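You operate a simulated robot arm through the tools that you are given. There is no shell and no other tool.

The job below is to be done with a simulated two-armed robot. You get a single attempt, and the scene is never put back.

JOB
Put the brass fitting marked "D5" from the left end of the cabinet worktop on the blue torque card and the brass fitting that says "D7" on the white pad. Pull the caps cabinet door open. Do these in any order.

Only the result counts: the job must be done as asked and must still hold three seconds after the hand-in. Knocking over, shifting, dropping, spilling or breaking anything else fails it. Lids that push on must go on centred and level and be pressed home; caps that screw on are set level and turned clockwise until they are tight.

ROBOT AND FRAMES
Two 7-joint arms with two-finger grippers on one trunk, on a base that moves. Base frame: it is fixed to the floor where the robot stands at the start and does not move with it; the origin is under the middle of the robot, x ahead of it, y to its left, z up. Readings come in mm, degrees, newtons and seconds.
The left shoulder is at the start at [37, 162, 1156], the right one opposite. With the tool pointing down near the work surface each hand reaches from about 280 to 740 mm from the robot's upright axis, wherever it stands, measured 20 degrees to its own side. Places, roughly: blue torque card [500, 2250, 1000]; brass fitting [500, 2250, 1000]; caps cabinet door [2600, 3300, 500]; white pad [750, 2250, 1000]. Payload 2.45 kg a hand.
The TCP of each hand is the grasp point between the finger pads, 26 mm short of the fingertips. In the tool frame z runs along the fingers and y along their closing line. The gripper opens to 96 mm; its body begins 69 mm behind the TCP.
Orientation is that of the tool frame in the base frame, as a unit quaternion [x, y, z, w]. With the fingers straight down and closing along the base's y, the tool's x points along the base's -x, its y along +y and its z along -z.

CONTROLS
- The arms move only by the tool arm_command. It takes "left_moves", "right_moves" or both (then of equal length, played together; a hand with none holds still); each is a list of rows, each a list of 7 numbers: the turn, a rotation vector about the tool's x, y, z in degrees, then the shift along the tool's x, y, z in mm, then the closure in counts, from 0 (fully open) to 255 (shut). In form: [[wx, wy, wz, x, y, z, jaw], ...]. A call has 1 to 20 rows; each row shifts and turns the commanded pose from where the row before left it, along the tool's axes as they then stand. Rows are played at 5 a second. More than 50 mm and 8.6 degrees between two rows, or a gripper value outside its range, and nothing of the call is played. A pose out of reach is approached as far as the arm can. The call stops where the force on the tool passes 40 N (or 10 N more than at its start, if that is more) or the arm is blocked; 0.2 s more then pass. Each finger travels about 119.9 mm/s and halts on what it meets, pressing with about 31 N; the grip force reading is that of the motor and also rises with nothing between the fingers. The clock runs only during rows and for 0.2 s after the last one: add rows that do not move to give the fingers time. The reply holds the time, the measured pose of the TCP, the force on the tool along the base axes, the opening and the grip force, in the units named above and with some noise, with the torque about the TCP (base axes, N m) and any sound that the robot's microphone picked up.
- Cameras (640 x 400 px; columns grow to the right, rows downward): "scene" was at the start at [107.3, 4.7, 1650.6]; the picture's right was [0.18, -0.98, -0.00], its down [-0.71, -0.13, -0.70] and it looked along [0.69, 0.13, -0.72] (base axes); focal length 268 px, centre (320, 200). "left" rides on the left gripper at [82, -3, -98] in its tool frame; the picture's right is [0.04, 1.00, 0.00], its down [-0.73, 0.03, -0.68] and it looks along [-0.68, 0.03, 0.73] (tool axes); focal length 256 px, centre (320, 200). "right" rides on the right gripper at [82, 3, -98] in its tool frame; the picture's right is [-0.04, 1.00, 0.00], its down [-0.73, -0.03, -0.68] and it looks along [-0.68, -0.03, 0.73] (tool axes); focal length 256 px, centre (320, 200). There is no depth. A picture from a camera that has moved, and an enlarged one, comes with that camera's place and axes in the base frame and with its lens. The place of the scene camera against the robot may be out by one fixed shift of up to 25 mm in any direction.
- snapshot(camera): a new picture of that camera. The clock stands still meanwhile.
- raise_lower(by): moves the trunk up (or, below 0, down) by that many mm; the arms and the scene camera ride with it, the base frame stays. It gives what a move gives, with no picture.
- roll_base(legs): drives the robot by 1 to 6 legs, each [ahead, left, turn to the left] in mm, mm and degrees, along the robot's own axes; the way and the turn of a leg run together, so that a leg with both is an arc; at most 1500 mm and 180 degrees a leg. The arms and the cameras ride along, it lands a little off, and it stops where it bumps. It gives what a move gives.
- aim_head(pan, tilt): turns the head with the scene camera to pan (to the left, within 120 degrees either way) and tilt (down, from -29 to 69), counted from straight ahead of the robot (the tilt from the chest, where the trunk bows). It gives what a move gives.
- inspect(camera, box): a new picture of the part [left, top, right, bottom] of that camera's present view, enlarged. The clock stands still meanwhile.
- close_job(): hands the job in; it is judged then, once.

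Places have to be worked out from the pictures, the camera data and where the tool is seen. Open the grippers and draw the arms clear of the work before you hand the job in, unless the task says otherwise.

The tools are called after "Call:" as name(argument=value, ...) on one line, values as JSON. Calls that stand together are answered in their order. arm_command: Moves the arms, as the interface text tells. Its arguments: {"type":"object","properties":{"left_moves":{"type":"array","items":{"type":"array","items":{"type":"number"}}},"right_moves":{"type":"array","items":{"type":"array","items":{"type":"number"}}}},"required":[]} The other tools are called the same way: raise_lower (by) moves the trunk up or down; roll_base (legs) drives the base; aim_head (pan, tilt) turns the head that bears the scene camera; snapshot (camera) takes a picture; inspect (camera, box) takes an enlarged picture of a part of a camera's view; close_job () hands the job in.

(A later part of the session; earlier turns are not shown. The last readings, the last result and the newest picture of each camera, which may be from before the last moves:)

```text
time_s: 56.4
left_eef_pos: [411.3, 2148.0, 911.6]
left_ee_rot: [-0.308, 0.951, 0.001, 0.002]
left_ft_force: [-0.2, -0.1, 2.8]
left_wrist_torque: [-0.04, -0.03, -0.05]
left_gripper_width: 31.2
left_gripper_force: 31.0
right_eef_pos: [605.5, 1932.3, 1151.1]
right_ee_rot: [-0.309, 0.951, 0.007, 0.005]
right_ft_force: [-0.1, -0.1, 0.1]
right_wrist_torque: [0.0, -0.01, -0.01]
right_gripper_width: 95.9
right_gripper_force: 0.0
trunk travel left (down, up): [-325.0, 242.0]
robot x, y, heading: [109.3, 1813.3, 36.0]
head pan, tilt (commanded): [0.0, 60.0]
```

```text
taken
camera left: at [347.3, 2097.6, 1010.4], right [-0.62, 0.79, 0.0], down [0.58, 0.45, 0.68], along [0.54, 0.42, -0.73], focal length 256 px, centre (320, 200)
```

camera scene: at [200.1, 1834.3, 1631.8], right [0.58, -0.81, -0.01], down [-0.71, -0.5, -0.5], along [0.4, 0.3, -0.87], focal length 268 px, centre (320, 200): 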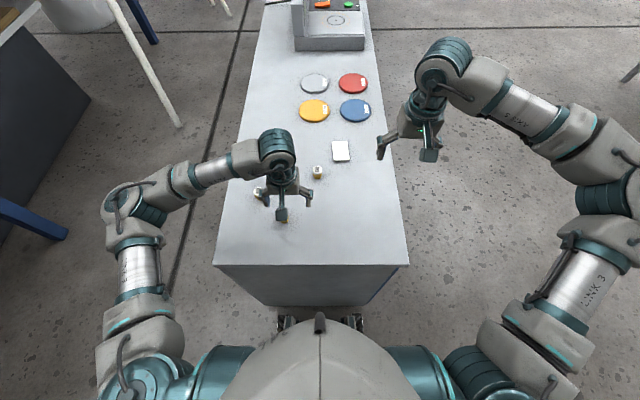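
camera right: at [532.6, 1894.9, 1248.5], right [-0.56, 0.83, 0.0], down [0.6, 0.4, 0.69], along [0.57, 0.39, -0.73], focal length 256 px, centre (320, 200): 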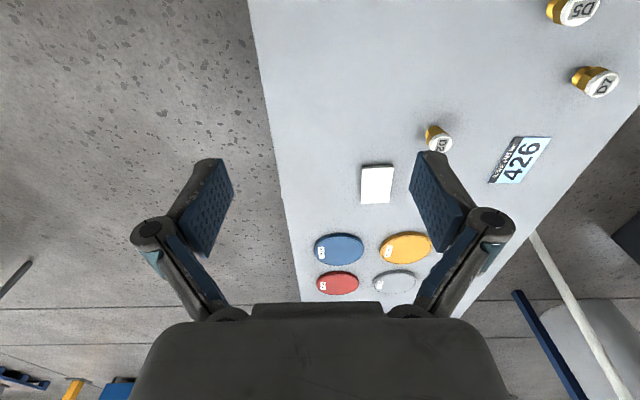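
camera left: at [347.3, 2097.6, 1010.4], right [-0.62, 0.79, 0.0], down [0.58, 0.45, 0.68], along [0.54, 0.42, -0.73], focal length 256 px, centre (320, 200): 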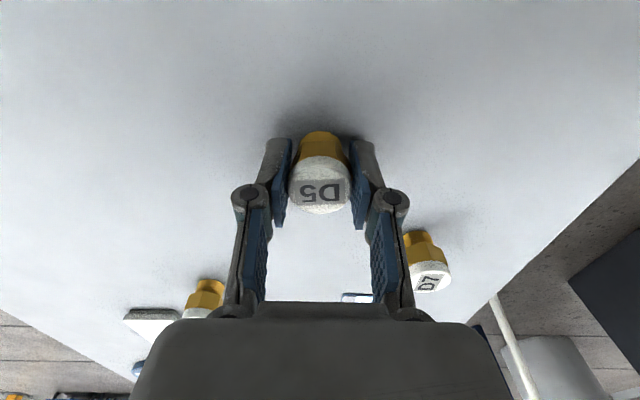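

D5 is held (31 mm, 31 N). I lift it 90 mm and carry it smoothly to above the card.

Call:
arm_command(left_moves=[[0, 0, 0, 0, 0, -5, 255], [0, 0, 0, 0, 0, -10, 255], [0, 0, 0, 0, 0, -12, 255], [0, 0, 0, 0, 0, -15, 255], [0, 0, 0, 0, 0, -15, 255], [0, 0, 0, 0, 0, -15, 255], [0, 0, 0, 0, 0, -12, 255], [0, 0, 0, 0, 0, -6, 255]])

Call:
arm_command(left_moves=[[0, 0, 0, -8, 2, 0, 255], [0, 0, 0, -14, 4, 0, 255], [0, 0, 0, -20, 5, 0, 255], [0, 0, 0, -20, 6, 0, 255], [0, 0, 0, -20, 6, 0, 255], [0, 0, 0, -20, 6, 0, 255], [0, 0, 0, -20, 6, 0, 255], [0, 0, 0, -20, 6, 0, 255], [0, 0, 0, -20, 5, 0, 255], [0, 0, 0, -20, 5, 0, 255], [0, 0, 0, -14, 4, 0, 255], [0, 0, 0, -8, 2, 0, 255], [0, 0, 0, -4, 0, 0, 255], [0, 0, 0, 0, 0, 0, 255], [0, 0, 0, 0, 0, 0, 255], [0, 0, 0, 0, 0, 0, 255], [0, 0, 0, 0, 0, 0, 255], [0, 0, 0, 0, 0, 0, 255], [0, 0, 0, 0, 0, 0, 255]])

Call:
snapshot(camera="left")

Call:
snapshot(camera="scene")

```text
time_s: 58.2
left_eef_pos: [412.1, 2148.1, 1000.8]
left_ee_rot: [-0.308, 0.951, 0.0, 0.001]
left_ft_force: [0.5, 0.0, -1.8]
left_wrist_torque: [0.01, 0.0, 0.05]
left_gripper_width: 31.1
left_gripper_force: 31.1
right_eef_pos: [606.0, 1932.8, 1152.0]
right_ee_rot: [-0.308, 0.951, 0.006, 0.005]
right_ft_force: [0.1, -0.1, -0.2]
right_wrist_torque: [-0.02, 0.01, 0.01]
right_gripper_width: 96.2
right_gripper_force: 0.1
trunk travel left (down, up): [-325.0, 242.0]
robot x, y, heading: [112.7, 1813.3, 35.6]
head pan, tilt (commanded): [0.0, 60.0]
```

```text
time_s: 62.2
left_eef_pos: [546.4, 2316.7, 1000.8]
left_ee_rot: [-0.308, 0.951, 0.001, -0.001]
left_ft_force: [-0.3, 0.1, -1.6]
left_wrist_torque: [0.0, 0.02, -0.02]
left_gripper_width: 30.9
left_gripper_force: 31.1
right_eef_pos: [605.2, 1932.6, 1151.9]
right_ee_rot: [-0.309, 0.951, 0.007, 0.005]
right_ft_force: [0.4, 0.6, 0.6]
right_wrist_torque: [0.02, -0.02, 0.01]
right_gripper_width: 96.1
right_gripper_force: 0.1
trunk travel left (down, up): [-325.0, 242.0]
robot x, y, heading: [107.9, 1808.0, 35.9]
head pan, tilt (commanded): [0.0, 60.0]
```

```text
taken
camera left: at [482.3, 2265.8, 1100.9], right [-0.62, 0.79, 0.0], down [0.58, 0.45, 0.68], along [0.53, 0.42, -0.73], focal length 256 px, centre (320, 200)
```

left: 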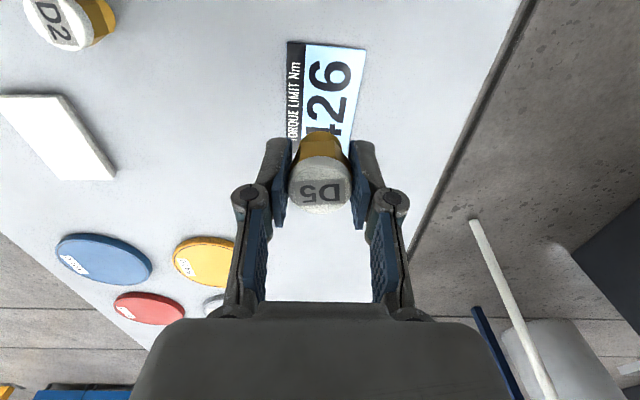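

```text
taken
camera scene: at [188.2, 1853.1, 1631.9], right [0.59, -0.81, 0.0], down [-0.7, -0.51, -0.5], along [0.4, 0.29, -0.87], focal length 268 px, centre (320, 200)
```

scene: 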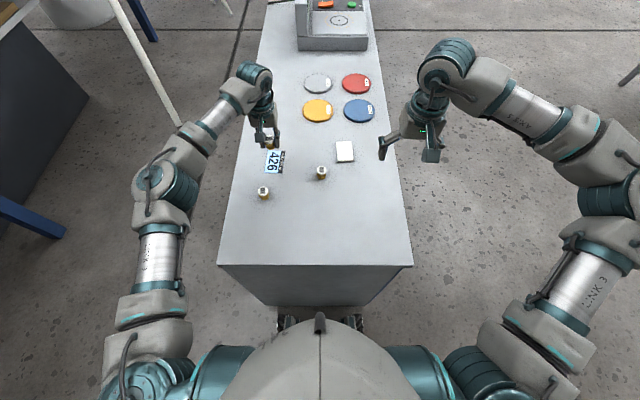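

D5 is above the card region. I enlarge the left view to place the card relative to the gripper.

Call:
inspect(camera="left", box=[240, 30, 400, 230])

Call:
inspect(camera="left", box=[270, 30, 390, 105])

```text
2.00 times, centred on (320, 130) of left
camera zoom: at [482.3, 2265.8, 1100.9], right [-0.62, 0.79, 0.0], down [0.58, 0.45, 0.68], along [0.53, 0.42, -0.73], focal length 512 px, centre (320, 340)
```

zoom: 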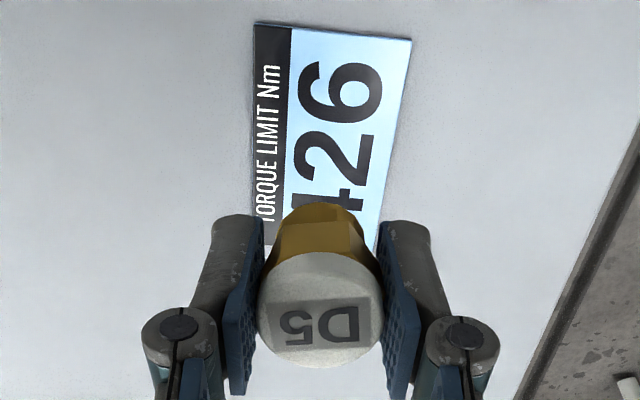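

```text
5.33 times, centred on (330, 68) of left
camera zoom: at [482.3, 2265.8, 1100.9], right [-0.62, 0.79, 0.0], down [0.58, 0.45, 0.68], along [0.53, 0.42, -0.73], focal length 1365 px, centre (267, 907)
```

zoom: 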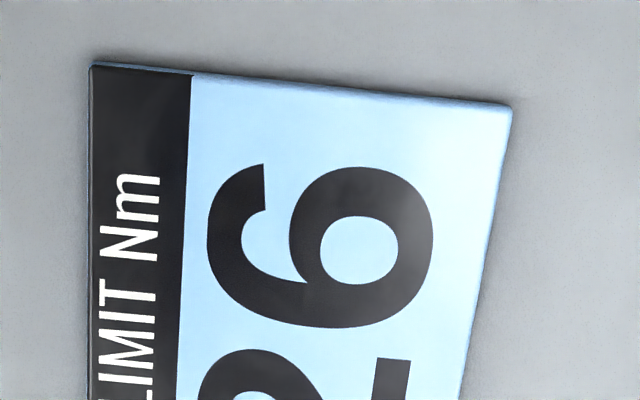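

The card is about 95×59 mm with its centre about 8 mm ahead and 1.5 mm to +y of the TCP. I shift there and lower slowly to about z = 917, then settle.

Call:
arm_command(left_moves=[[0, 0, 0, -4, 0.8, 0, 255], [0, 0, 0, -4, 0.7, 0, 255], [0, 0, 0, 0, 0, 8, 255], [0, 0, 0, 0, 0, 12, 255], [0, 0, 0, 0, 0, 12, 255], [0, 0, 0, 0, 0, 12, 255], [0, 0, 0, 0, 0, 12, 255], [0, 0, 0, 0, 0, 10, 255], [0, 0, 0, 0, 0, 8, 255], [0, 0, 0, 0, 0, 6, 255], [0, 0, 0, 0, 0, 4, 255], [0, 0, 0, 0, 0, 0, 255], [0, 0, 0, 0, 0, 0, 255], [0, 0, 0, 0, 0, 0, 255], [0, 0, 0, 0, 0, 0, 255], [0, 0, 0, 0, 0, 0, 255]])

Call:
snapshot(camera="left")

Call:
inspect(camera="scene", box=[220, 100, 330, 200])

```text
time_s: 65.6
left_eef_pos: [554.3, 2322.4, 916.7]
left_ee_rot: [-0.308, 0.952, 0.0, -0.001]
left_ft_force: [0.3, -0.2, -0.3]
left_wrist_torque: [0.03, 0.0, 0.02]
left_gripper_width: 31.1
left_gripper_force: 30.8
right_eef_pos: [607.1, 1933.3, 1152.0]
right_ee_rot: [-0.31, 0.951, 0.006, 0.005]
right_ft_force: [0.4, -0.1, -0.9]
right_wrist_torque: [-0.01, 0.02, -0.02]
right_gripper_width: 96.0
right_gripper_force: 0.2
trunk travel left (down, up): [-325.0, 242.0]
robot x, y, heading: [110.7, 1813.1, 36.0]
head pan, tilt (commanded): [0.0, 60.0]
```

```text
taken
camera left: at [488.6, 2271.3, 1016.4], right [-0.62, 0.79, 0.0], down [0.58, 0.45, 0.68], along [0.53, 0.42, -0.73], focal length 256 px, centre (320, 200)
```

left: 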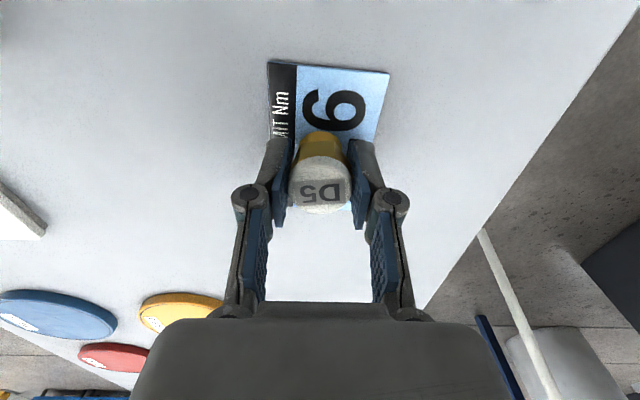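

```text
4.00 times, centred on (275, 150) of scene
camera zoom: at [188.3, 1853.1, 1631.9], right [0.59, -0.81, 0.0], down [-0.7, -0.51, -0.5], along [0.4, 0.29, -0.87], focal length 1074 px, centre (500, 400)
```

zoom: 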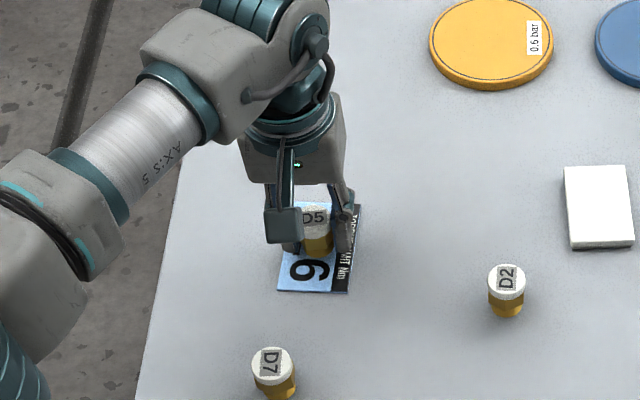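

D5 is centred on the card within a couple of mm. I lower 2 mm, then single mm steps watching the vertical force.

Call:
arm_command(left_moves=[[0, 0, 0, 0, 0.5, 1, 255], [0, 0, 0, 0, 0.5, 1, 255], [0, 0, 0, 0, 0, 0, 255], [0, 0, 0, 0, 0, 0, 255]])

Call:
arm_command(left_moves=[[0, 0, 0, 0, 0, 1, 255], [0, 0, 0, 0, 0, 0, 255]])

```text
time_s: 66.6
left_eef_pos: [553.5, 2323.1, 915.7]
left_ee_rot: [-0.307, 0.952, -0.001, 0.0]
left_ft_force: [0.2, 0.6, -0.7]
left_wrist_torque: [0.01, 0.02, -0.01]
left_gripper_width: 31.3
left_gripper_force: 31.0
right_eef_pos: [605.9, 1933.5, 1152.0]
right_ee_rot: [-0.309, 0.951, 0.006, 0.005]
right_ft_force: [-0.5, 0.2, -0.1]
right_wrist_torque: [0.01, -0.01, 0.03]
right_gripper_width: 96.0
right_gripper_force: 0.0
trunk travel left (down, up): [-325.0, 242.0]
robot x, y, heading: [107.5, 1810.1, 35.9]
head pan, tilt (commanded): [0.0, 60.0]
```

```text
time_s: 67.2
left_eef_pos: [554.2, 2323.3, 915.4]
left_ee_rot: [-0.309, 0.951, 0.0, 0.0]
left_ft_force: [0.2, -0.5, -0.8]
left_wrist_torque: [0.02, -0.02, 0.01]
left_gripper_width: 31.1
left_gripper_force: 31.1
right_eef_pos: [605.3, 1933.4, 1150.4]
right_ee_rot: [-0.309, 0.951, 0.006, 0.006]
right_ft_force: [-0.4, 0.4, -0.2]
right_wrist_torque: [0.01, 0.04, -0.01]
right_gripper_width: 95.8
right_gripper_force: 0.0
trunk travel left (down, up): [-325.0, 242.0]
robot x, y, heading: [109.0, 1810.5, 36.0]
head pan, tilt (commanded): [0.0, 60.0]
```

No contact yet. I continue with single mm steps.

Call:
arm_command(left_moves=[[0, 0, 0, 0, 0, 1, 255], [0, 0, 0, 0, 0, 0, 255], [0, 0, 0, 0, 0, 0, 255]])

Call:
arm_command(left_moves=[[0, 0, 0, 0, 0, 1, 255], [0, 0, 0, 0, 0, 0, 255], [0, 0, 0, 0, 0, 0, 255]])

```text
time_s: 68.0
left_eef_pos: [553.0, 2323.4, 914.1]
left_ee_rot: [-0.309, 0.951, 0.001, 0.001]
left_ft_force: [1.2, 0.9, 4.6]
left_wrist_torque: [0.03, -0.04, 0.02]
left_gripper_width: 31.1
left_gripper_force: 30.9
right_eef_pos: [605.5, 1933.5, 1153.0]
right_ee_rot: [-0.309, 0.951, 0.006, 0.005]
right_ft_force: [0.0, -0.5, 0.1]
right_wrist_torque: [-0.06, 0.01, 0.0]
right_gripper_width: 96.3
right_gripper_force: 0.1
trunk travel left (down, up): [-325.0, 242.0]
robot x, y, heading: [111.1, 1811.9, 36.0]
head pan, tilt (commanded): [0.0, 60.0]
```

```text
time_s: 68.8
left_eef_pos: [552.5, 2322.4, 913.5]
left_ee_rot: [-0.308, 0.951, 0.0, 0.002]
left_ft_force: [1.3, 2.8, 12.7]
left_wrist_torque: [0.07, -0.06, -0.03]
left_gripper_width: 31.1
left_gripper_force: 31.3
right_eef_pos: [604.8, 1932.3, 1151.5]
right_ee_rot: [-0.309, 0.951, 0.007, 0.006]
right_ft_force: [-0.7, 0.6, 0.0]
right_wrist_torque: [-0.01, 0.01, -0.01]
right_gripper_width: 96.0
right_gripper_force: 0.1
trunk travel left (down, up): [-325.0, 242.0]
robot x, y, heading: [112.8, 1813.1, 36.1]
head pan, tilt (commanded): [0.0, 60.0]
```

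Contact at about 913.8 (12.7 N). I ease up 1 mm, open the fingers, and lift straight up.

Call:
arm_command(left_moves=[[0, 0, 0, 0, 0, -1, 255], [0, 0, 0, 0, 0, 0, 255], [0, 0, 0, 0, 0, 0, 170], [0, 0, 0, 0, 0, 0, 150], [0, 0, 0, 0, 0, 0, 120], [0, 0, 0, 0, 0, 0, 60], [0, 0, 0, 0, 0, 0, 60]])

Call:
snapshot(camera="left")

```text
time_s: 70.4
left_eef_pos: [554.2, 2323.1, 912.9]
left_ee_rot: [-0.309, 0.951, 0.0, 0.0]
left_ft_force: [-0.5, -0.2, 0.7]
left_wrist_torque: [0.01, 0.0, -0.01]
left_gripper_width: 73.5
left_gripper_force: 0.1
right_eef_pos: [606.3, 1934.0, 1150.8]
right_ee_rot: [-0.309, 0.951, 0.006, 0.005]
right_ft_force: [0.3, 0.4, -0.2]
right_wrist_torque: [0.03, 0.01, 0.01]
right_gripper_width: 95.7
right_gripper_force: 0.1
trunk travel left (down, up): [-325.0, 242.0]
robot x, y, heading: [101.7, 1812.2, 36.0]
head pan, tilt (commanded): [0.0, 60.0]
```

```text
taken
camera left: at [487.9, 2272.0, 1012.3], right [-0.62, 0.79, 0.0], down [0.58, 0.45, 0.68], along [0.53, 0.42, -0.73], focal length 256 px, centre (320, 200)
```

left: 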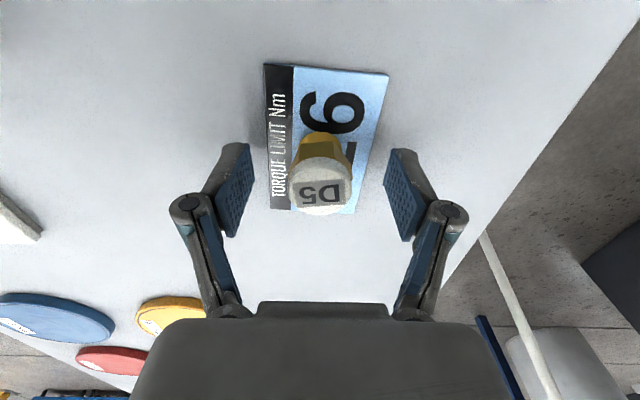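

D5 stands upright on the card. I lift the left hand straight up and then draw it back to the left, clear of the worktop.

Call:
arm_command(left_moves=[[0, 0, 0, 0, 0, -4, 60], [0, 0, 0, 0, 0, -8, 60], [0, 0, 0, 0, 0, -14, 60], [0, 0, 0, 0, 0, -18, 60], [0, 0, 0, 0, 0, -20, 60], [0, 0, 0, 0, 0, -20, 60], [0, 0, 0, 0, 0, -20, 60], [0, 0, 0, 0, 0, -20, 60], [0, 0, 0, 0, 0, -20, 60], [0, 0, 0, 0, 0, -16, 60], [0, 0, 0, 0, 0, -10, 60]])

Call:
arm_command(left_moves=[[0, 0, 0, 8, 7, 0, 60], [0, 0, 0, 14, 12, 0, 60], [0, 0, 0, 18, 15, 0, 60], [0, 0, 0, 20, 16, 0, 60], [0, 0, 0, 20, 16, 0, 60], [0, 0, 0, 20, 16, 0, 60], [0, 0, 0, 20, 16, 0, 60], [0, 0, 0, 20, 16, 0, 60], [0, 0, 0, 20, 16, 0, 60], [0, 0, 0, 20, 16, 0, 60], [0, 0, 0, 20, 16, 0, 60], [0, 0, 0, 14, 10, 0, 60], [0, 0, 0, 8, 4, 0, 60], [0, 0, 0, 0, 0, 0, 60], [0, 0, 0, 0, 0, 0, 60], [0, 0, 0, 0, 0, 0, 60], [0, 0, 0, 0, 0, 0, 60], [0, 0, 0, 0, 0, 0, 60]])

Call:
snapshot(camera="scene")

Call:
snapshot(camera="right")

```text
time_s: 72.8
left_eef_pos: [554.4, 2322.3, 1084.7]
left_ee_rot: [-0.307, 0.952, -0.001, 0.001]
left_ft_force: [0.4, -0.2, 0.1]
left_wrist_torque: [0.01, 0.0, -0.01]
left_gripper_width: 73.6
left_gripper_force: 0.0
right_eef_pos: [606.5, 1932.5, 1151.3]
right_ee_rot: [-0.309, 0.951, 0.008, 0.005]
right_ft_force: [-0.2, 1.0, 0.1]
right_wrist_torque: [0.01, -0.02, -0.01]
right_gripper_width: 95.9
right_gripper_force: 0.0
trunk travel left (down, up): [-325.0, 242.0]
robot x, y, heading: [108.5, 1812.1, 35.9]
head pan, tilt (commanded): [0.0, 60.0]
```

```text
time_s: 76.6
left_eef_pos: [268.3, 2337.1, 1081.5]
left_ee_rot: [-0.308, 0.951, 0.0, 0.001]
left_ft_force: [-0.1, 0.5, -0.6]
left_wrist_torque: [0.02, -0.01, 0.04]
left_gripper_width: 73.3
left_gripper_force: 0.1
right_eef_pos: [604.7, 1934.9, 1151.8]
right_ee_rot: [-0.309, 0.951, 0.006, 0.005]
right_ft_force: [0.8, 0.1, -0.6]
right_wrist_torque: [0.0, 0.0, 0.0]
right_gripper_width: 95.9
right_gripper_force: 0.1
trunk travel left (down, up): [-325.0, 242.0]
robot x, y, heading: [109.2, 1812.4, 35.8]
head pan, tilt (commanded): [0.0, 60.0]
```

```text
taken
camera scene: at [185.3, 1853.9, 1632.0], right [0.59, -0.81, 0.0], down [-0.7, -0.51, -0.5], along [0.4, 0.29, -0.87], focal length 268 px, centre (320, 200)
```

scene: 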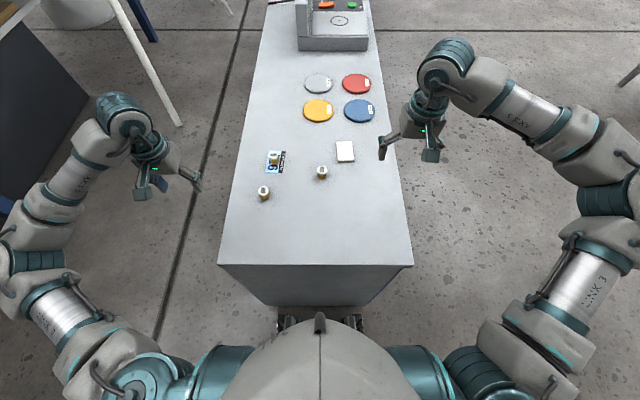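

```text
taken
camera right: at [535.8, 1888.0, 1248.5], right [-0.56, 0.83, 0.01], down [0.61, 0.4, 0.69], along [0.57, 0.39, -0.72], focal length 256 px, centre (320, 200)
```

right: 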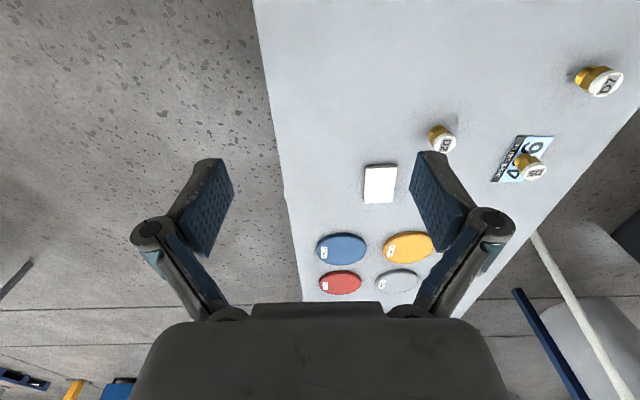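

D5 is on the card, and the left arm is clear. D7 is at about [429,2258]; I bring the right hand over it at z ≈ 1005 with a ramped move.

Call:
arm_command(right_moves=[[0.28, 0.39, 0, -0.8, 6.2, 2.5, 0], [0.27, 0.39, 0, -1.6, 12.4, 5, 0], [0, 0, 0, -2.4, 18.6, 7.5, 0], [0, 0, 0, -2.7, 20.7, 8.35, 0], [0, 0, 0, -2.7, 20.7, 8.35, 0], [0, 0, 0, -2.7, 20.7, 8.35, 0], [0, 0, 0, -2.7, 20.7, 8.35, 0], [0, 0, 0, -2.7, 20.7, 8.35, 0], [0, 0, 0, -2.7, 20.7, 8.35, 0], [0, 0, 0, -2.7, 20.7, 8.35, 0], [0, 0, 0, -2.7, 20.7, 8.35, 0], [0, 0, 0, -2.7, 20.7, 8.35, 0], [0, 0, 0, -2.7, 20.7, 8.35, 0], [0, 0, 0, -2.7, 20.7, 8.35, 0], [0, 0, 0, -2.7, 20.7, 8.35, 0], [0, 0, 0, -2.7, 20.7, 8.35, 0], [0, 0, 0, -2.7, 20.7, 8.35, 0], [0, 0, 0, -2.4, 18.6, 7.5, 0], [0, 0, 0, -1.6, 12.4, 5, 0], [0, 0, 0, -0.8, 6.2, 2.5, 0]])

Call:
arm_command(right_moves=[[0, 0, 0, 0, 0, 0, 0], [0, 0, 0, 0, 0, 0, 0], [0, 0, 0, 0, 0, 0, 0], [0, 0, 0, 0, 0, 0, 0], [0, 0, 0, 0, 0, 0, 0], [0, 0, 0, 0, 0, 0, 0]])

Call:
snapshot(camera="right")

Call:
snapshot(camera="scene")

```text
time_s: 80.8
left_eef_pos: [267.7, 2338.2, 1082.0]
left_ee_rot: [-0.308, 0.951, -0.001, 0.002]
left_ft_force: [-0.3, 0.2, -0.1]
left_wrist_torque: [0.03, 0.02, 0.03]
left_gripper_width: 73.5
left_gripper_force: 0.1
right_eef_pos: [429.9, 2258.4, 1005.4]
right_ee_rot: [-0.309, 0.951, 0.0, 0.0]
right_ft_force: [0.6, 0.0, 0.0]
right_wrist_torque: [-0.03, 0.01, 0.03]
right_gripper_width: 96.1
right_gripper_force: 0.1
trunk travel left (down, up): [-325.0, 242.0]
robot x, y, heading: [110.0, 1811.5, 35.9]
head pan, tilt (commanded): [0.0, 60.0]
```

```text
time_s: 82.2
left_eef_pos: [268.9, 2337.6, 1082.6]
left_ee_rot: [-0.308, 0.951, 0.0, 0.001]
left_ft_force: [-0.2, -0.6, 0.7]
left_wrist_torque: [-0.05, 0.0, 0.03]
left_gripper_width: 73.5
left_gripper_force: 0.2
right_eef_pos: [430.5, 2257.6, 1004.1]
right_ee_rot: [-0.309, 0.951, -0.002, 0.0]
right_ft_force: [-0.6, 0.4, 0.0]
right_wrist_torque: [-0.04, 0.0, 0.01]
right_gripper_width: 95.9
right_gripper_force: 0.1
trunk travel left (down, up): [-325.0, 242.0]
robot x, y, heading: [111.0, 1806.9, 35.8]
head pan, tilt (commanded): [0.0, 60.0]
```

```text
taken
camera right: at [361.7, 2213.6, 1102.4], right [-0.56, 0.83, 0.0], down [0.61, 0.41, 0.68], along [0.57, 0.38, -0.73], focal length 256 px, centre (320, 200)
```

right: 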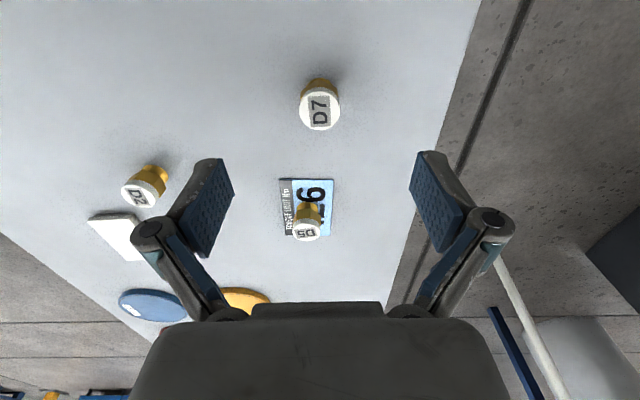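

```text
taken
camera scene: at [183.3, 1857.7, 1631.9], right [0.59, -0.81, 0.0], down [-0.7, -0.51, -0.5], along [0.4, 0.29, -0.87], focal length 268 px, centre (320, 200)
```

scene: 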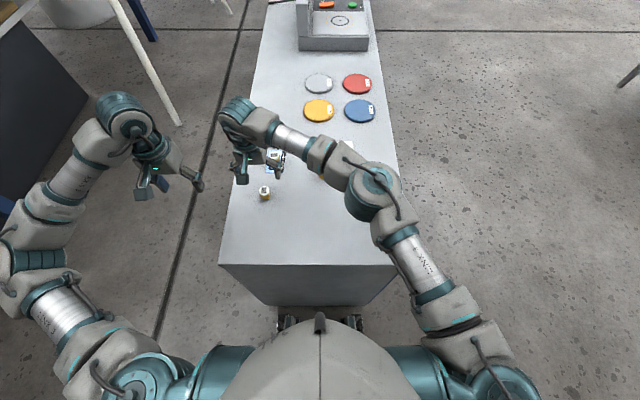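

D7 is nearly centred below the right hand (offset about −2 mm x, −1 mm y). I enlarge to confirm.

Call:
inspect(camera="right", box=[260, 60, 380, 135])

Call:
inspect(camera="right", box=[230, 150, 390, 250])

```text
5.33 times, centred on (320, 98) of right
camera zoom: at [361.7, 2213.6, 1102.4], right [-0.56, 0.83, 0.0], down [0.61, 0.41, 0.68], along [0.57, 0.38, -0.73], focal length 1365 px, centre (320, 747)
```

zoom: 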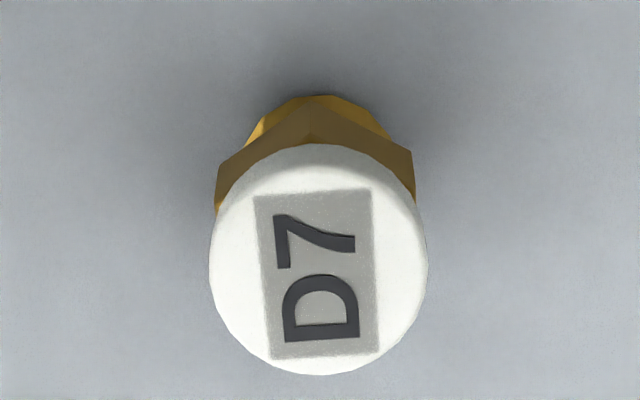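

```text
4.00 times, centred on (310, 200) of right
camera zoom: at [361.7, 2213.6, 1102.4], right [-0.56, 0.83, 0.0], down [0.61, 0.41, 0.68], along [0.57, 0.38, -0.73], focal length 1024 px, centre (360, 200)
```

zoom: 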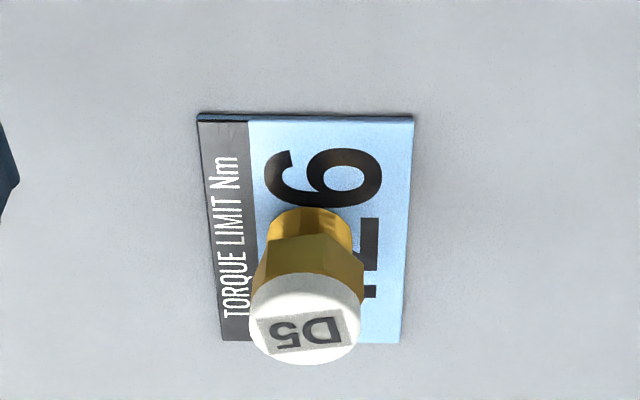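

D7 is centred to about a millimetre. I lower the right hand 93 mm to z ≈ 911.

Call:
arm_command(right_moves=[[0, 0, 0, -0.5, -0.4, 6, 0], [0, 0, 0, -0.5, -0.4, 10, 0], [0, 0, 0, 0, 0, 12, 0], [0, 0, 0, 0, 0, 12, 0], [0, 0, 0, 0, 0, 12, 0], [0, 0, 0, 0, 0, 12, 0], [0, 0, 0, 0, 0, 10, 0], [0, 0, 0, 0, 0, 8, 0], [0, 0, 0, 0, 0, 6, 0], [0, 0, 0, 0, 0, 5, 0], [0, 0, 0, 0, 0, 0, 0], [0, 0, 0, 0, 0, 0, 0], [0, 0, 0, 0, 0, 0, 0], [0, 0, 0, 0, 0, 0, 0]])

Call:
snapshot(camera="right")

```text
time_s: 85.2
left_eef_pos: [267.6, 2338.7, 1082.6]
left_ee_rot: [-0.308, 0.951, -0.001, 0.002]
left_ft_force: [0.4, 0.0, -0.1]
left_wrist_torque: [-0.01, 0.03, 0.01]
left_gripper_width: 73.5
left_gripper_force: 0.0
right_eef_pos: [430.7, 2258.1, 912.5]
right_ee_rot: [-0.309, 0.951, -0.001, 0.0]
right_ft_force: [0.4, -0.5, 0.5]
right_wrist_torque: [-0.01, 0.01, -0.03]
right_gripper_width: 96.1
right_gripper_force: 0.0
trunk travel left (down, up): [-325.0, 242.0]
robot x, y, heading: [109.5, 1811.6, 35.8]
head pan, tilt (commanded): [0.0, 60.0]
```

```text
taken
camera right: at [362.8, 2213.5, 1009.8], right [-0.56, 0.83, 0.0], down [0.61, 0.41, 0.68], along [0.57, 0.38, -0.73], focal length 256 px, centre (320, 200)
```

right: 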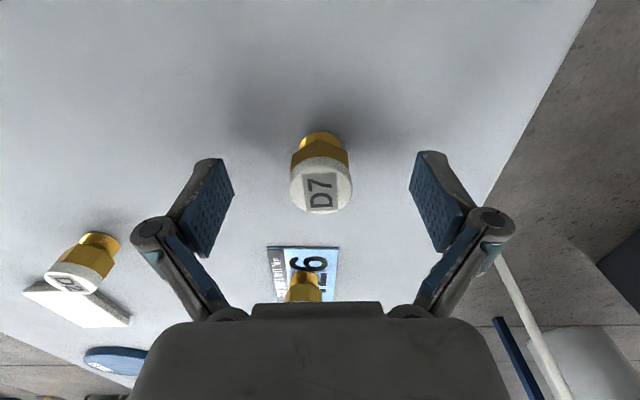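

D7 is between the fingers at the right height. I close the right gripper on it.

Call:
arm_command(right_moves=[[0, 0, 0, 0, 0, 0, 120], [0, 0, 0, 0, 0, 0, 255], [0, 0, 0, 0, 0, 0, 255], [0, 0, 0, 0, 0, 0, 255], [0, 0, 0, 0, 0, 0, 255]])

Call:
snapshot(camera="right")

```text
time_s: 86.4
left_eef_pos: [269.3, 2337.3, 1081.6]
left_ee_rot: [-0.308, 0.951, 0.0, 0.0]
left_ft_force: [0.9, -0.2, -0.2]
left_wrist_torque: [0.02, 0.01, 0.01]
left_gripper_width: 73.4
left_gripper_force: 0.1
right_eef_pos: [430.8, 2258.4, 911.7]
right_ee_rot: [-0.31, 0.951, 0.0, 0.001]
right_ft_force: [0.7, 1.2, 2.8]
right_wrist_torque: [0.04, 0.03, 0.01]
right_gripper_width: 28.8
right_gripper_force: 31.2
trunk travel left (down, up): [-325.0, 242.0]
robot x, y, heading: [111.6, 1810.2, 36.0]
head pan, tilt (commanded): [0.0, 60.0]
```

```text
taken
camera right: at [362.7, 2213.4, 1010.0], right [-0.56, 0.83, 0.0], down [0.61, 0.41, 0.68], along [0.57, 0.38, -0.73], focal length 256 px, centre (320, 200)
```

right: 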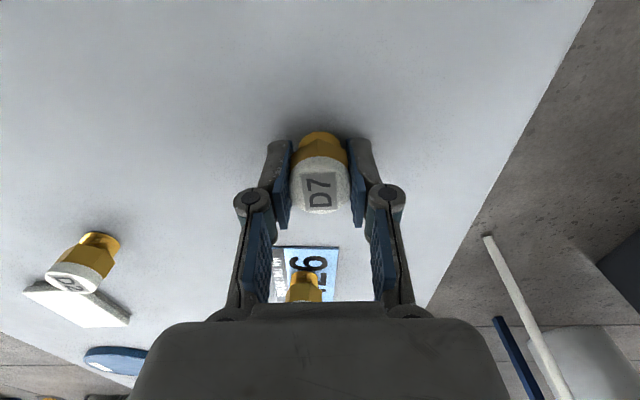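

D7 is held (28.8 mm, 31 N). I lift it 100 mm and carry it over to above the white pad at about [726,2150].

Call:
arm_command(right_moves=[[0, 0, 0, 0, 0, -4, 255], [0, 0, 0, 0, 0, -8, 255], [0, 0, 0, 0, 0, -12, 255], [0, 0, 0, 0, 0, -16, 255], [0, 0, 0, 0, 0, -18, 255], [0, 0, 0, 0, 0, -18, 255], [0, 0, 0, 0, 0, -14, 255], [0, 0, 0, 0, 0, -8, 255], [0, 0, 0, 0, 0, -4, 255], [0, 0, 0, 0, 0, 0, 255], [0, 0, 0, 0, 0, 0, 255]])

Call:
arm_command(right_moves=[[0, 0, 0, -3.4, -5, 0, 255], [0, 0, 0, -6.7, -10, 0, 255], [0, 0, 0, -10, -15, 0, 255], [0, 0, 0, -11.2, -16.7, 0, 255], [0, 0, 0, -11.2, -16.7, 0, 255], [0, 0, 0, -11.2, -16.7, 0, 255], [0, 0, 0, -11.2, -16.7, 0, 255], [0, 0, 0, -11.2, -16.7, 0, 255], [0, 0, 0, -11.2, -16.7, 0, 255], [0, 0, 0, -11.2, -16.7, 0, 255], [0, 0, 0, -11.2, -16.7, 0, 255], [0, 0, 0, -11.2, -16.7, 0, 255], [0, 0, 0, -11.2, -16.7, 0, 255], [0, 0, 0, -11.2, -16.7, 0, 255], [0, 0, 0, -11.2, -16.7, 0, 255], [0, 0, 0, -10, -15, 0, 255], [0, 0, 0, -6.7, -10, 0, 255], [0, 0, 0, -3.4, -5, 0, 255]])

Call:
arm_command(right_moves=[[0, 0, 0, 0, 0, 0, 255], [0, 0, 0, 0, 0, 0, 255], [0, 0, 0, 0, 0, 0, 255], [0, 0, 0, 0, 0, 0, 255], [0, 0, 0, 0, 0, 0, 255], [0, 0, 0, 0, 0, 0, 255]])

Call:
snapshot(camera="right")

Call:
snapshot(camera="scene")

```text
time_s: 88.8
left_eef_pos: [267.3, 2338.2, 1082.4]
left_ee_rot: [-0.308, 0.951, 0.0, 0.001]
left_ft_force: [-0.6, 1.1, -1.3]
left_wrist_torque: [0.01, -0.02, 0.0]
left_gripper_width: 73.4
left_gripper_force: 0.1
right_eef_pos: [431.3, 2258.7, 1014.7]
right_ee_rot: [-0.309, 0.951, -0.001, 0.001]
right_ft_force: [0.8, -0.2, -1.7]
right_wrist_torque: [-0.05, -0.02, 0.05]
right_gripper_width: 28.8
right_gripper_force: 31.0
trunk travel left (down, up): [-325.0, 242.0]
robot x, y, heading: [105.2, 1808.0, 35.9]
head pan, tilt (commanded): [0.0, 60.0]
```

```text
time_s: 92.6
left_eef_pos: [267.7, 2339.3, 1080.6]
left_ee_rot: [-0.307, 0.952, -0.001, 0.001]
left_ft_force: [0.3, 0.4, 0.7]
left_wrist_torque: [-0.02, 0.01, -0.03]
left_gripper_width: 73.2
left_gripper_force: 0.0
right_eef_pos: [703.3, 2149.1, 1013.3]
right_ee_rot: [-0.31, 0.951, -0.002, 0.001]
right_ft_force: [-1.0, 0.4, -2.1]
right_wrist_torque: [0.01, -0.02, 0.0]
right_gripper_width: 28.8
right_gripper_force: 30.8
right hand out of reach, approached as far as the arm can: row 15, 17
trunk travel left (down, up): [-325.0, 242.0]
robot x, y, heading: [108.2, 1810.9, 36.0]
head pan, tilt (commanded): [0.0, 60.0]
```

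```text
time_s: 94.0
left_eef_pos: [267.9, 2338.3, 1082.0]
left_ee_rot: [-0.308, 0.951, 0.0, 0.0]
left_ft_force: [-1.1, -0.2, 0.3]
left_wrist_torque: [0.0, -0.01, -0.03]
left_gripper_width: 73.3
left_gripper_force: 0.0
right_eef_pos: [704.6, 2147.4, 1014.6]
right_ee_rot: [-0.309, 0.951, 0.0, 0.0]
right_ft_force: [0.7, 0.4, -1.8]
right_wrist_torque: [0.0, -0.01, 0.01]
right_gripper_width: 28.9
right_gripper_force: 31.3
trunk travel left (down, up): [-325.0, 242.0]
robot x, y, heading: [105.3, 1810.1, 36.0]
head pan, tilt (commanded): [0.0, 60.0]
```

```text
taken
camera right: at [635.9, 2102.0, 1112.5], right [-0.56, 0.83, 0.0], down [0.61, 0.41, 0.68], along [0.57, 0.38, -0.73], focal length 256 px, centre (320, 200)
```

right: 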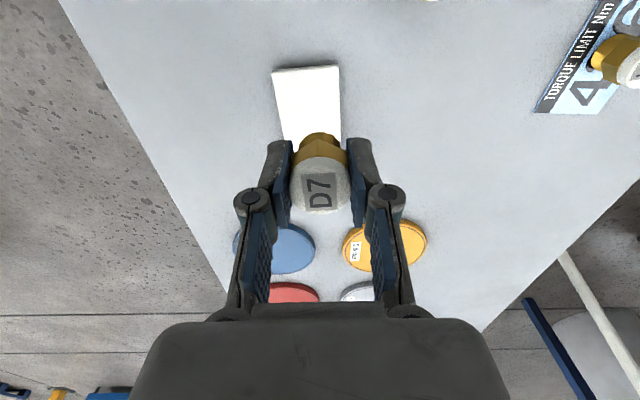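

```text
taken
camera scene: at [185.2, 1856.8, 1631.9], right [0.59, -0.81, 0.0], down [-0.7, -0.51, -0.5], along [0.4, 0.29, -0.87], focal length 268 px, centre (320, 200)
```

scene: 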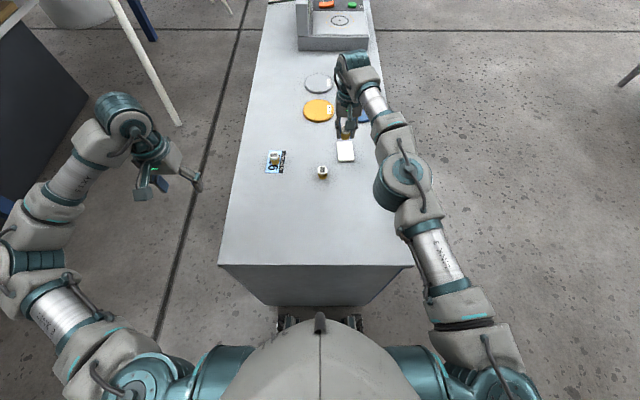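

The arm stopped about 21 mm short at full stretch, just over the near part of the pad. I lower it 50 mm, where its reach should grow, and look again.

Call:
arm_command(right_moves=[[0, 0, 0, 0, 0, 5, 255], [0, 0, 0, 0, 0, 10, 255], [0, 0, 0, 0, 0, 10, 255], [0, 0, 0, 0, 0, 10, 255], [0, 0, 0, 0, 0, 10, 255], [0, 0, 0, 0, 0, 5, 255], [0, 0, 0, 0, 0, 0, 255], [0, 0, 0, 0, 0, 0, 255], [0, 0, 0, 0, 0, 0, 255], [0, 0, 0, 0, 0, 0, 255], [0, 0, 0, 0, 0, 0, 255]])

Call:
snapshot(camera="right")

```text
time_s: 96.4
left_eef_pos: [269.4, 2339.0, 1081.0]
left_ee_rot: [-0.308, 0.951, -0.001, 0.001]
left_ft_force: [-1.0, -0.8, 1.0]
left_wrist_torque: [0.0, -0.03, -0.01]
left_gripper_width: 73.4
left_gripper_force: 0.1
right_eef_pos: [704.8, 2148.3, 965.5]
right_ee_rot: [-0.309, 0.951, -0.001, 0.0]
right_ft_force: [0.4, -0.5, -0.4]
right_wrist_torque: [0.03, 0.0, 0.0]
right_gripper_width: 28.8
right_gripper_force: 31.1
trunk travel left (down, up): [-325.0, 242.0]
robot x, y, heading: [110.3, 1809.8, 35.7]
head pan, tilt (commanded): [0.0, 60.0]
```

```text
taken
camera right: at [637.0, 2103.4, 1063.9], right [-0.56, 0.83, 0.0], down [0.61, 0.41, 0.68], along [0.57, 0.38, -0.73], focal length 256 px, centre (320, 200)
```

right: 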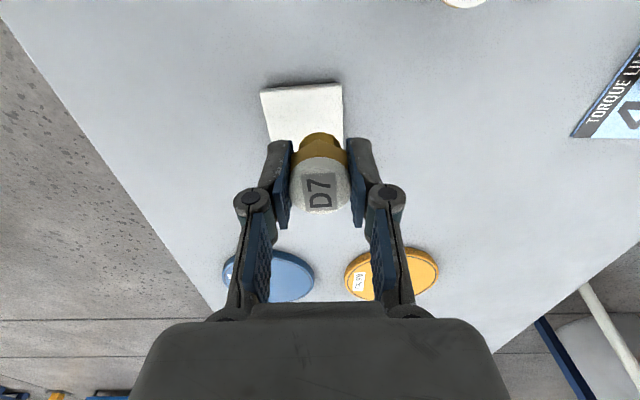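

The hand came down vertically, so I can now try stepping ahead again at this lower height, plus 11 mm toward −y to centre on the pad.

Call:
arm_command(right_moves=[[0, 0, 0, 0, -4, 0, 255], [0, 0, 0, -3, -4, 0, 255], [0, 0, 0, -5, -3, 0, 255], [0, 0, 0, -5, 0, 0, 255], [0, 0, 0, -4, 0, 0, 255], [0, 0, 0, -3, 0, 0, 255], [0, 0, 0, -3, 0, 0, 255], [0, 0, 0, 0, 0, 0, 255], [0, 0, 0, 0, 0, 0, 255], [0, 0, 0, 0, 0, 0, 255], [0, 0, 0, 0, 0, 0, 255], [0, 0, 0, 0, 0, 0, 255]])

Call:
snapshot(camera="right")

```text
time_s: 99.0
left_eef_pos: [268.7, 2338.6, 1082.5]
left_ee_rot: [-0.308, 0.951, 0.0, 0.002]
left_ft_force: [0.2, -0.6, 0.2]
left_wrist_torque: [0.03, 0.01, -0.01]
left_gripper_width: 73.3
left_gripper_force: 0.0
right_eef_pos: [717.0, 2140.4, 965.8]
right_ee_rot: [-0.308, 0.951, -0.001, 0.0]
right_ft_force: [-0.1, 0.0, -1.7]
right_wrist_torque: [-0.02, 0.03, -0.02]
right_gripper_width: 28.9
right_gripper_force: 31.2
right hand out of reach, approached as far as the arm can: row 3, 4, 5, 7
trunk travel left (down, up): [-325.0, 242.0]
robot x, y, heading: [108.8, 1807.8, 35.8]
head pan, tilt (commanded): [0.0, 60.0]
```

```text
taken
camera right: at [648.3, 2094.9, 1063.9], right [-0.56, 0.83, 0.0], down [0.61, 0.41, 0.68], along [0.57, 0.38, -0.73], focal length 256 px, centre (320, 200)
```

right: 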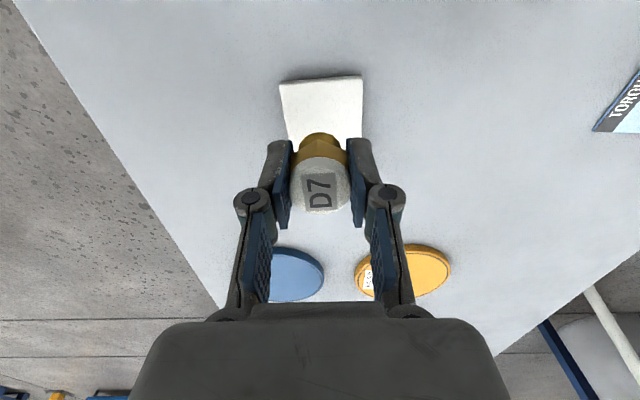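

The hand is now laterally centred and 26 mm in from the pad's near edge. I lower to about z = 934 and try another few mm ahead.

Call:
arm_command(right_moves=[[0, 0, 0, 0, 0, 6, 255], [0, 0, 0, 0, 0, 8, 255], [0, 0, 0, 0, 0, 8, 255], [0, 0, 0, 0, 0, 6, 255], [0, 0, 0, 0, 0, 4, 255], [0, 0, 0, -3, 0, 0, 255], [0, 0, 0, -3, 0, 0, 255], [0, 0, 0, -3, 0, 0, 255], [0, 0, 0, -3, 0, 0, 255], [0, 0, 0, -3, 0, 0, 255], [0, 0, 0, 0, 0, 0, 255], [0, 0, 0, 0, 0, 0, 255], [0, 0, 0, 0, 0, 0, 255], [0, 0, 0, 0, 0, 0, 255]])

Call:
snapshot(camera="right")

Call:
inspect(camera="scene", box=[300, 90, 400, 190])

```text
time_s: 102.0
left_eef_pos: [268.3, 2337.9, 1082.6]
left_ee_rot: [-0.308, 0.951, 0.0, 0.001]
left_ft_force: [0.4, -0.8, 0.6]
left_wrist_torque: [-0.02, 0.01, 0.01]
left_gripper_width: 73.3
left_gripper_force: 0.0
right_eef_pos: [717.9, 2139.2, 934.1]
right_ee_rot: [-0.31, 0.951, -0.001, 0.0]
right_ft_force: [-0.3, 0.5, -1.6]
right_wrist_torque: [0.02, 0.0, -0.03]
right_gripper_width: 28.8
right_gripper_force: 30.9
right hand out of reach, approached as far as the arm can: row 7, 9, 10
trunk travel left (down, up): [-325.0, 242.0]
robot x, y, heading: [110.6, 1811.1, 35.8]
head pan, tilt (commanded): [0.0, 60.0]
```

```text
taken
camera right: at [649.1, 2094.2, 1031.9], right [-0.56, 0.83, 0.0], down [0.61, 0.41, 0.68], along [0.57, 0.38, -0.73], focal length 256 px, centre (320, 200)
```

right: 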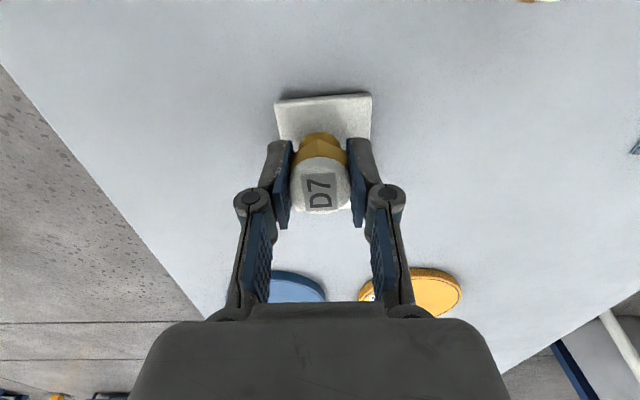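

```text
4.00 times, centred on (350, 140) of scene
camera zoom: at [185.3, 1856.7, 1631.9], right [0.59, -0.81, 0.0], down [-0.7, -0.51, -0.5], along [0.4, 0.29, -0.87], focal length 1074 px, centre (200, 440)
```

zoom: 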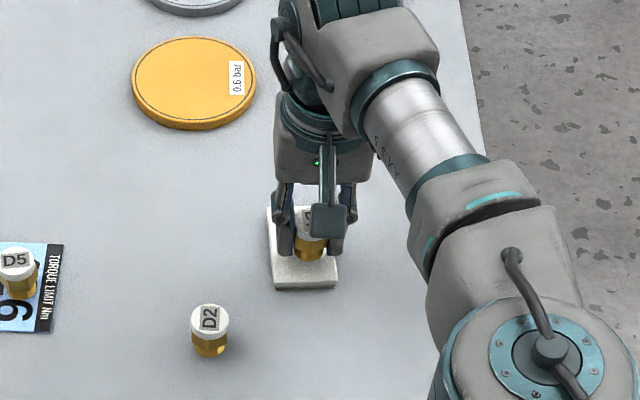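

D7 is laterally centred and 27 mm inside the pad's near edge (fully on the pad). I now lower in small steps and watch the force.

Call:
arm_command(right_moves=[[0, 0, 0, 0, 1.5, 2, 255], [0, 0, 0, 0, 0, 2, 255], [0, 0, 0, 0, 0, 2, 255], [0, 0, 0, 0, 0, 1, 255], [0, 0, 0, 0, 0, 0, 255], [0, 0, 0, 0, 0, 0, 255]])

Call:
arm_command(right_moves=[[0, 0, 0, 0, 0, 1, 255], [0, 0, 0, 0, 0, 1, 255], [0, 0, 0, 0, 0, 0, 255], [0, 0, 0, 0, 0, 0, 255]])

```text
time_s: 103.4
left_eef_pos: [267.6, 2337.9, 1081.4]
left_ee_rot: [-0.309, 0.951, -0.002, 0.002]
left_ft_force: [-0.1, 0.4, 0.3]
left_wrist_torque: [-0.01, -0.03, 0.02]
left_gripper_width: 73.3
left_gripper_force: 0.1
right_eef_pos: [715.1, 2139.9, 927.3]
right_ee_rot: [-0.309, 0.951, -0.001, 0.001]
right_ft_force: [0.6, 0.8, -0.6]
right_wrist_torque: [0.0, -0.01, 0.03]
right_gripper_width: 28.7
right_gripper_force: 31.3
trunk travel left (down, up): [-325.0, 242.0]
robot x, y, heading: [107.5, 1813.6, 35.9]
head pan, tilt (commanded): [0.0, 60.0]
```

```text
time_s: 104.4
left_eef_pos: [266.9, 2338.1, 1082.1]
left_ee_rot: [-0.308, 0.951, -0.001, 0.001]
left_ft_force: [-0.5, -0.4, -0.4]
left_wrist_torque: [0.0, -0.02, 0.02]
left_gripper_width: 73.3
left_gripper_force: 0.1
right_eef_pos: [715.0, 2137.5, 925.0]
right_ee_rot: [-0.309, 0.951, -0.001, 0.0]
right_ft_force: [0.4, 0.2, -0.4]
right_wrist_torque: [0.01, -0.04, -0.02]
right_gripper_width: 29.0
right_gripper_force: 30.5
trunk travel left (down, up): [-325.0, 242.0]
robot x, y, heading: [109.4, 1811.6, 35.9]
head pan, tilt (commanded): [0.0, 60.0]
```

No contact yet at z ≈ 925. I continue in single-mm steps.

Call:
arm_command(right_moves=[[0, 0, 0, 0, 0, 1, 255], [0, 0, 0, 0, 0, 0, 255], [0, 0, 0, 0, 0, 0, 255]])

Call:
arm_command(right_moves=[[0, 0, 0, 0, 0, 1, 255], [0, 0, 0, 0, 0, 0, 255], [0, 0, 0, 0, 0, 0, 255]])

```text
time_s: 105.2
left_eef_pos: [267.6, 2338.0, 1081.5]
left_ee_rot: [-0.308, 0.951, -0.001, 0.002]
left_ft_force: [-0.7, 0.6, -1.2]
left_wrist_torque: [-0.03, 0.03, 0.03]
left_gripper_width: 73.7
left_gripper_force: 0.0
right_eef_pos: [715.7, 2140.2, 925.9]
right_ee_rot: [-0.309, 0.951, -0.001, 0.001]
right_ft_force: [1.3, 0.4, 6.2]
right_wrist_torque: [0.05, -0.02, 0.02]
right_gripper_width: 28.6
right_gripper_force: 31.2
trunk travel left (down, up): [-325.0, 242.0]
robot x, y, heading: [109.1, 1812.9, 35.7]
head pan, tilt (commanded): [0.0, 60.0]
```

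```text
time_s: 106.0
left_eef_pos: [266.6, 2337.6, 1082.3]
left_ee_rot: [-0.308, 0.951, 0.0, 0.001]
left_ft_force: [0.1, -0.1, -0.1]
left_wrist_torque: [0.01, -0.02, 0.04]
left_gripper_width: 73.4
left_gripper_force: 0.1
right_eef_pos: [714.2, 2139.7, 924.6]
right_ee_rot: [-0.309, 0.951, -0.001, 0.003]
right_ft_force: [3.2, 3.6, 16.5]
right_wrist_torque: [0.14, -0.08, 0.03]
right_gripper_width: 28.7
right_gripper_force: 30.5
trunk travel left (down, up): [-325.0, 242.0]
robot x, y, heading: [105.2, 1813.6, 36.3]
head pan, tilt (commanded): [0.0, 60.0]
```

Contact with the pad at z ≈ 925 (16 N). I ease up about 1.2 mm and open the fingers gently.

Call:
arm_command(right_moves=[[0, 0, 0, 0, 0, -1.2, 255], [0, 0, 0, 0, 0, 0, 255], [0, 0, 0, 0, 0, 0, 255], [0, 0, 0, 0, 0, 0, 175], [0, 0, 0, 0, 0, 0, 155], [0, 0, 0, 0, 0, 0, 120], [0, 0, 0, 0, 0, 0, 60], [0, 0, 0, 0, 0, 0, 60]])

Call:
snapshot(camera="right")

```text
time_s: 107.8
left_eef_pos: [268.0, 2339.4, 1081.8]
left_ee_rot: [-0.309, 0.951, 0.0, 0.002]
left_ft_force: [0.3, 0.3, 0.7]
left_wrist_torque: [0.01, -0.03, -0.01]
left_gripper_width: 73.3
left_gripper_force: 0.0
right_eef_pos: [716.4, 2140.0, 924.0]
right_ee_rot: [-0.309, 0.951, 0.0, 0.003]
right_ft_force: [0.2, -0.4, -0.1]
right_wrist_torque: [-0.01, 0.0, 0.01]
right_gripper_width: 73.3
right_gripper_force: 0.0
trunk travel left (down, up): [-325.0, 242.0]
robot x, y, heading: [103.5, 1811.5, 35.8]
head pan, tilt (commanded): [0.0, 60.0]
```

```text
taken
camera right: at [648.2, 2094.8, 1021.9], right [-0.56, 0.83, 0.0], down [0.61, 0.41, 0.68], along [0.57, 0.38, -0.73], focal length 256 px, centre (320, 200)
```

right: 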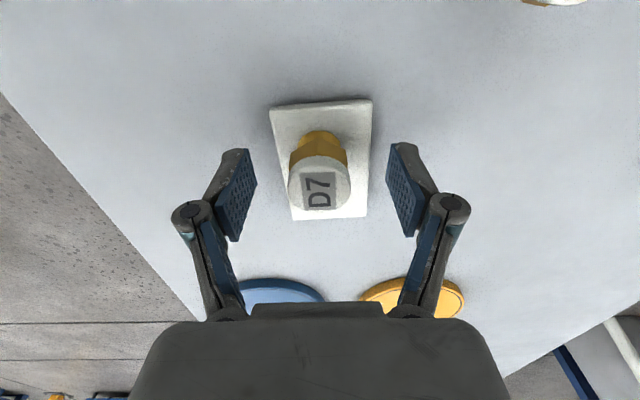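

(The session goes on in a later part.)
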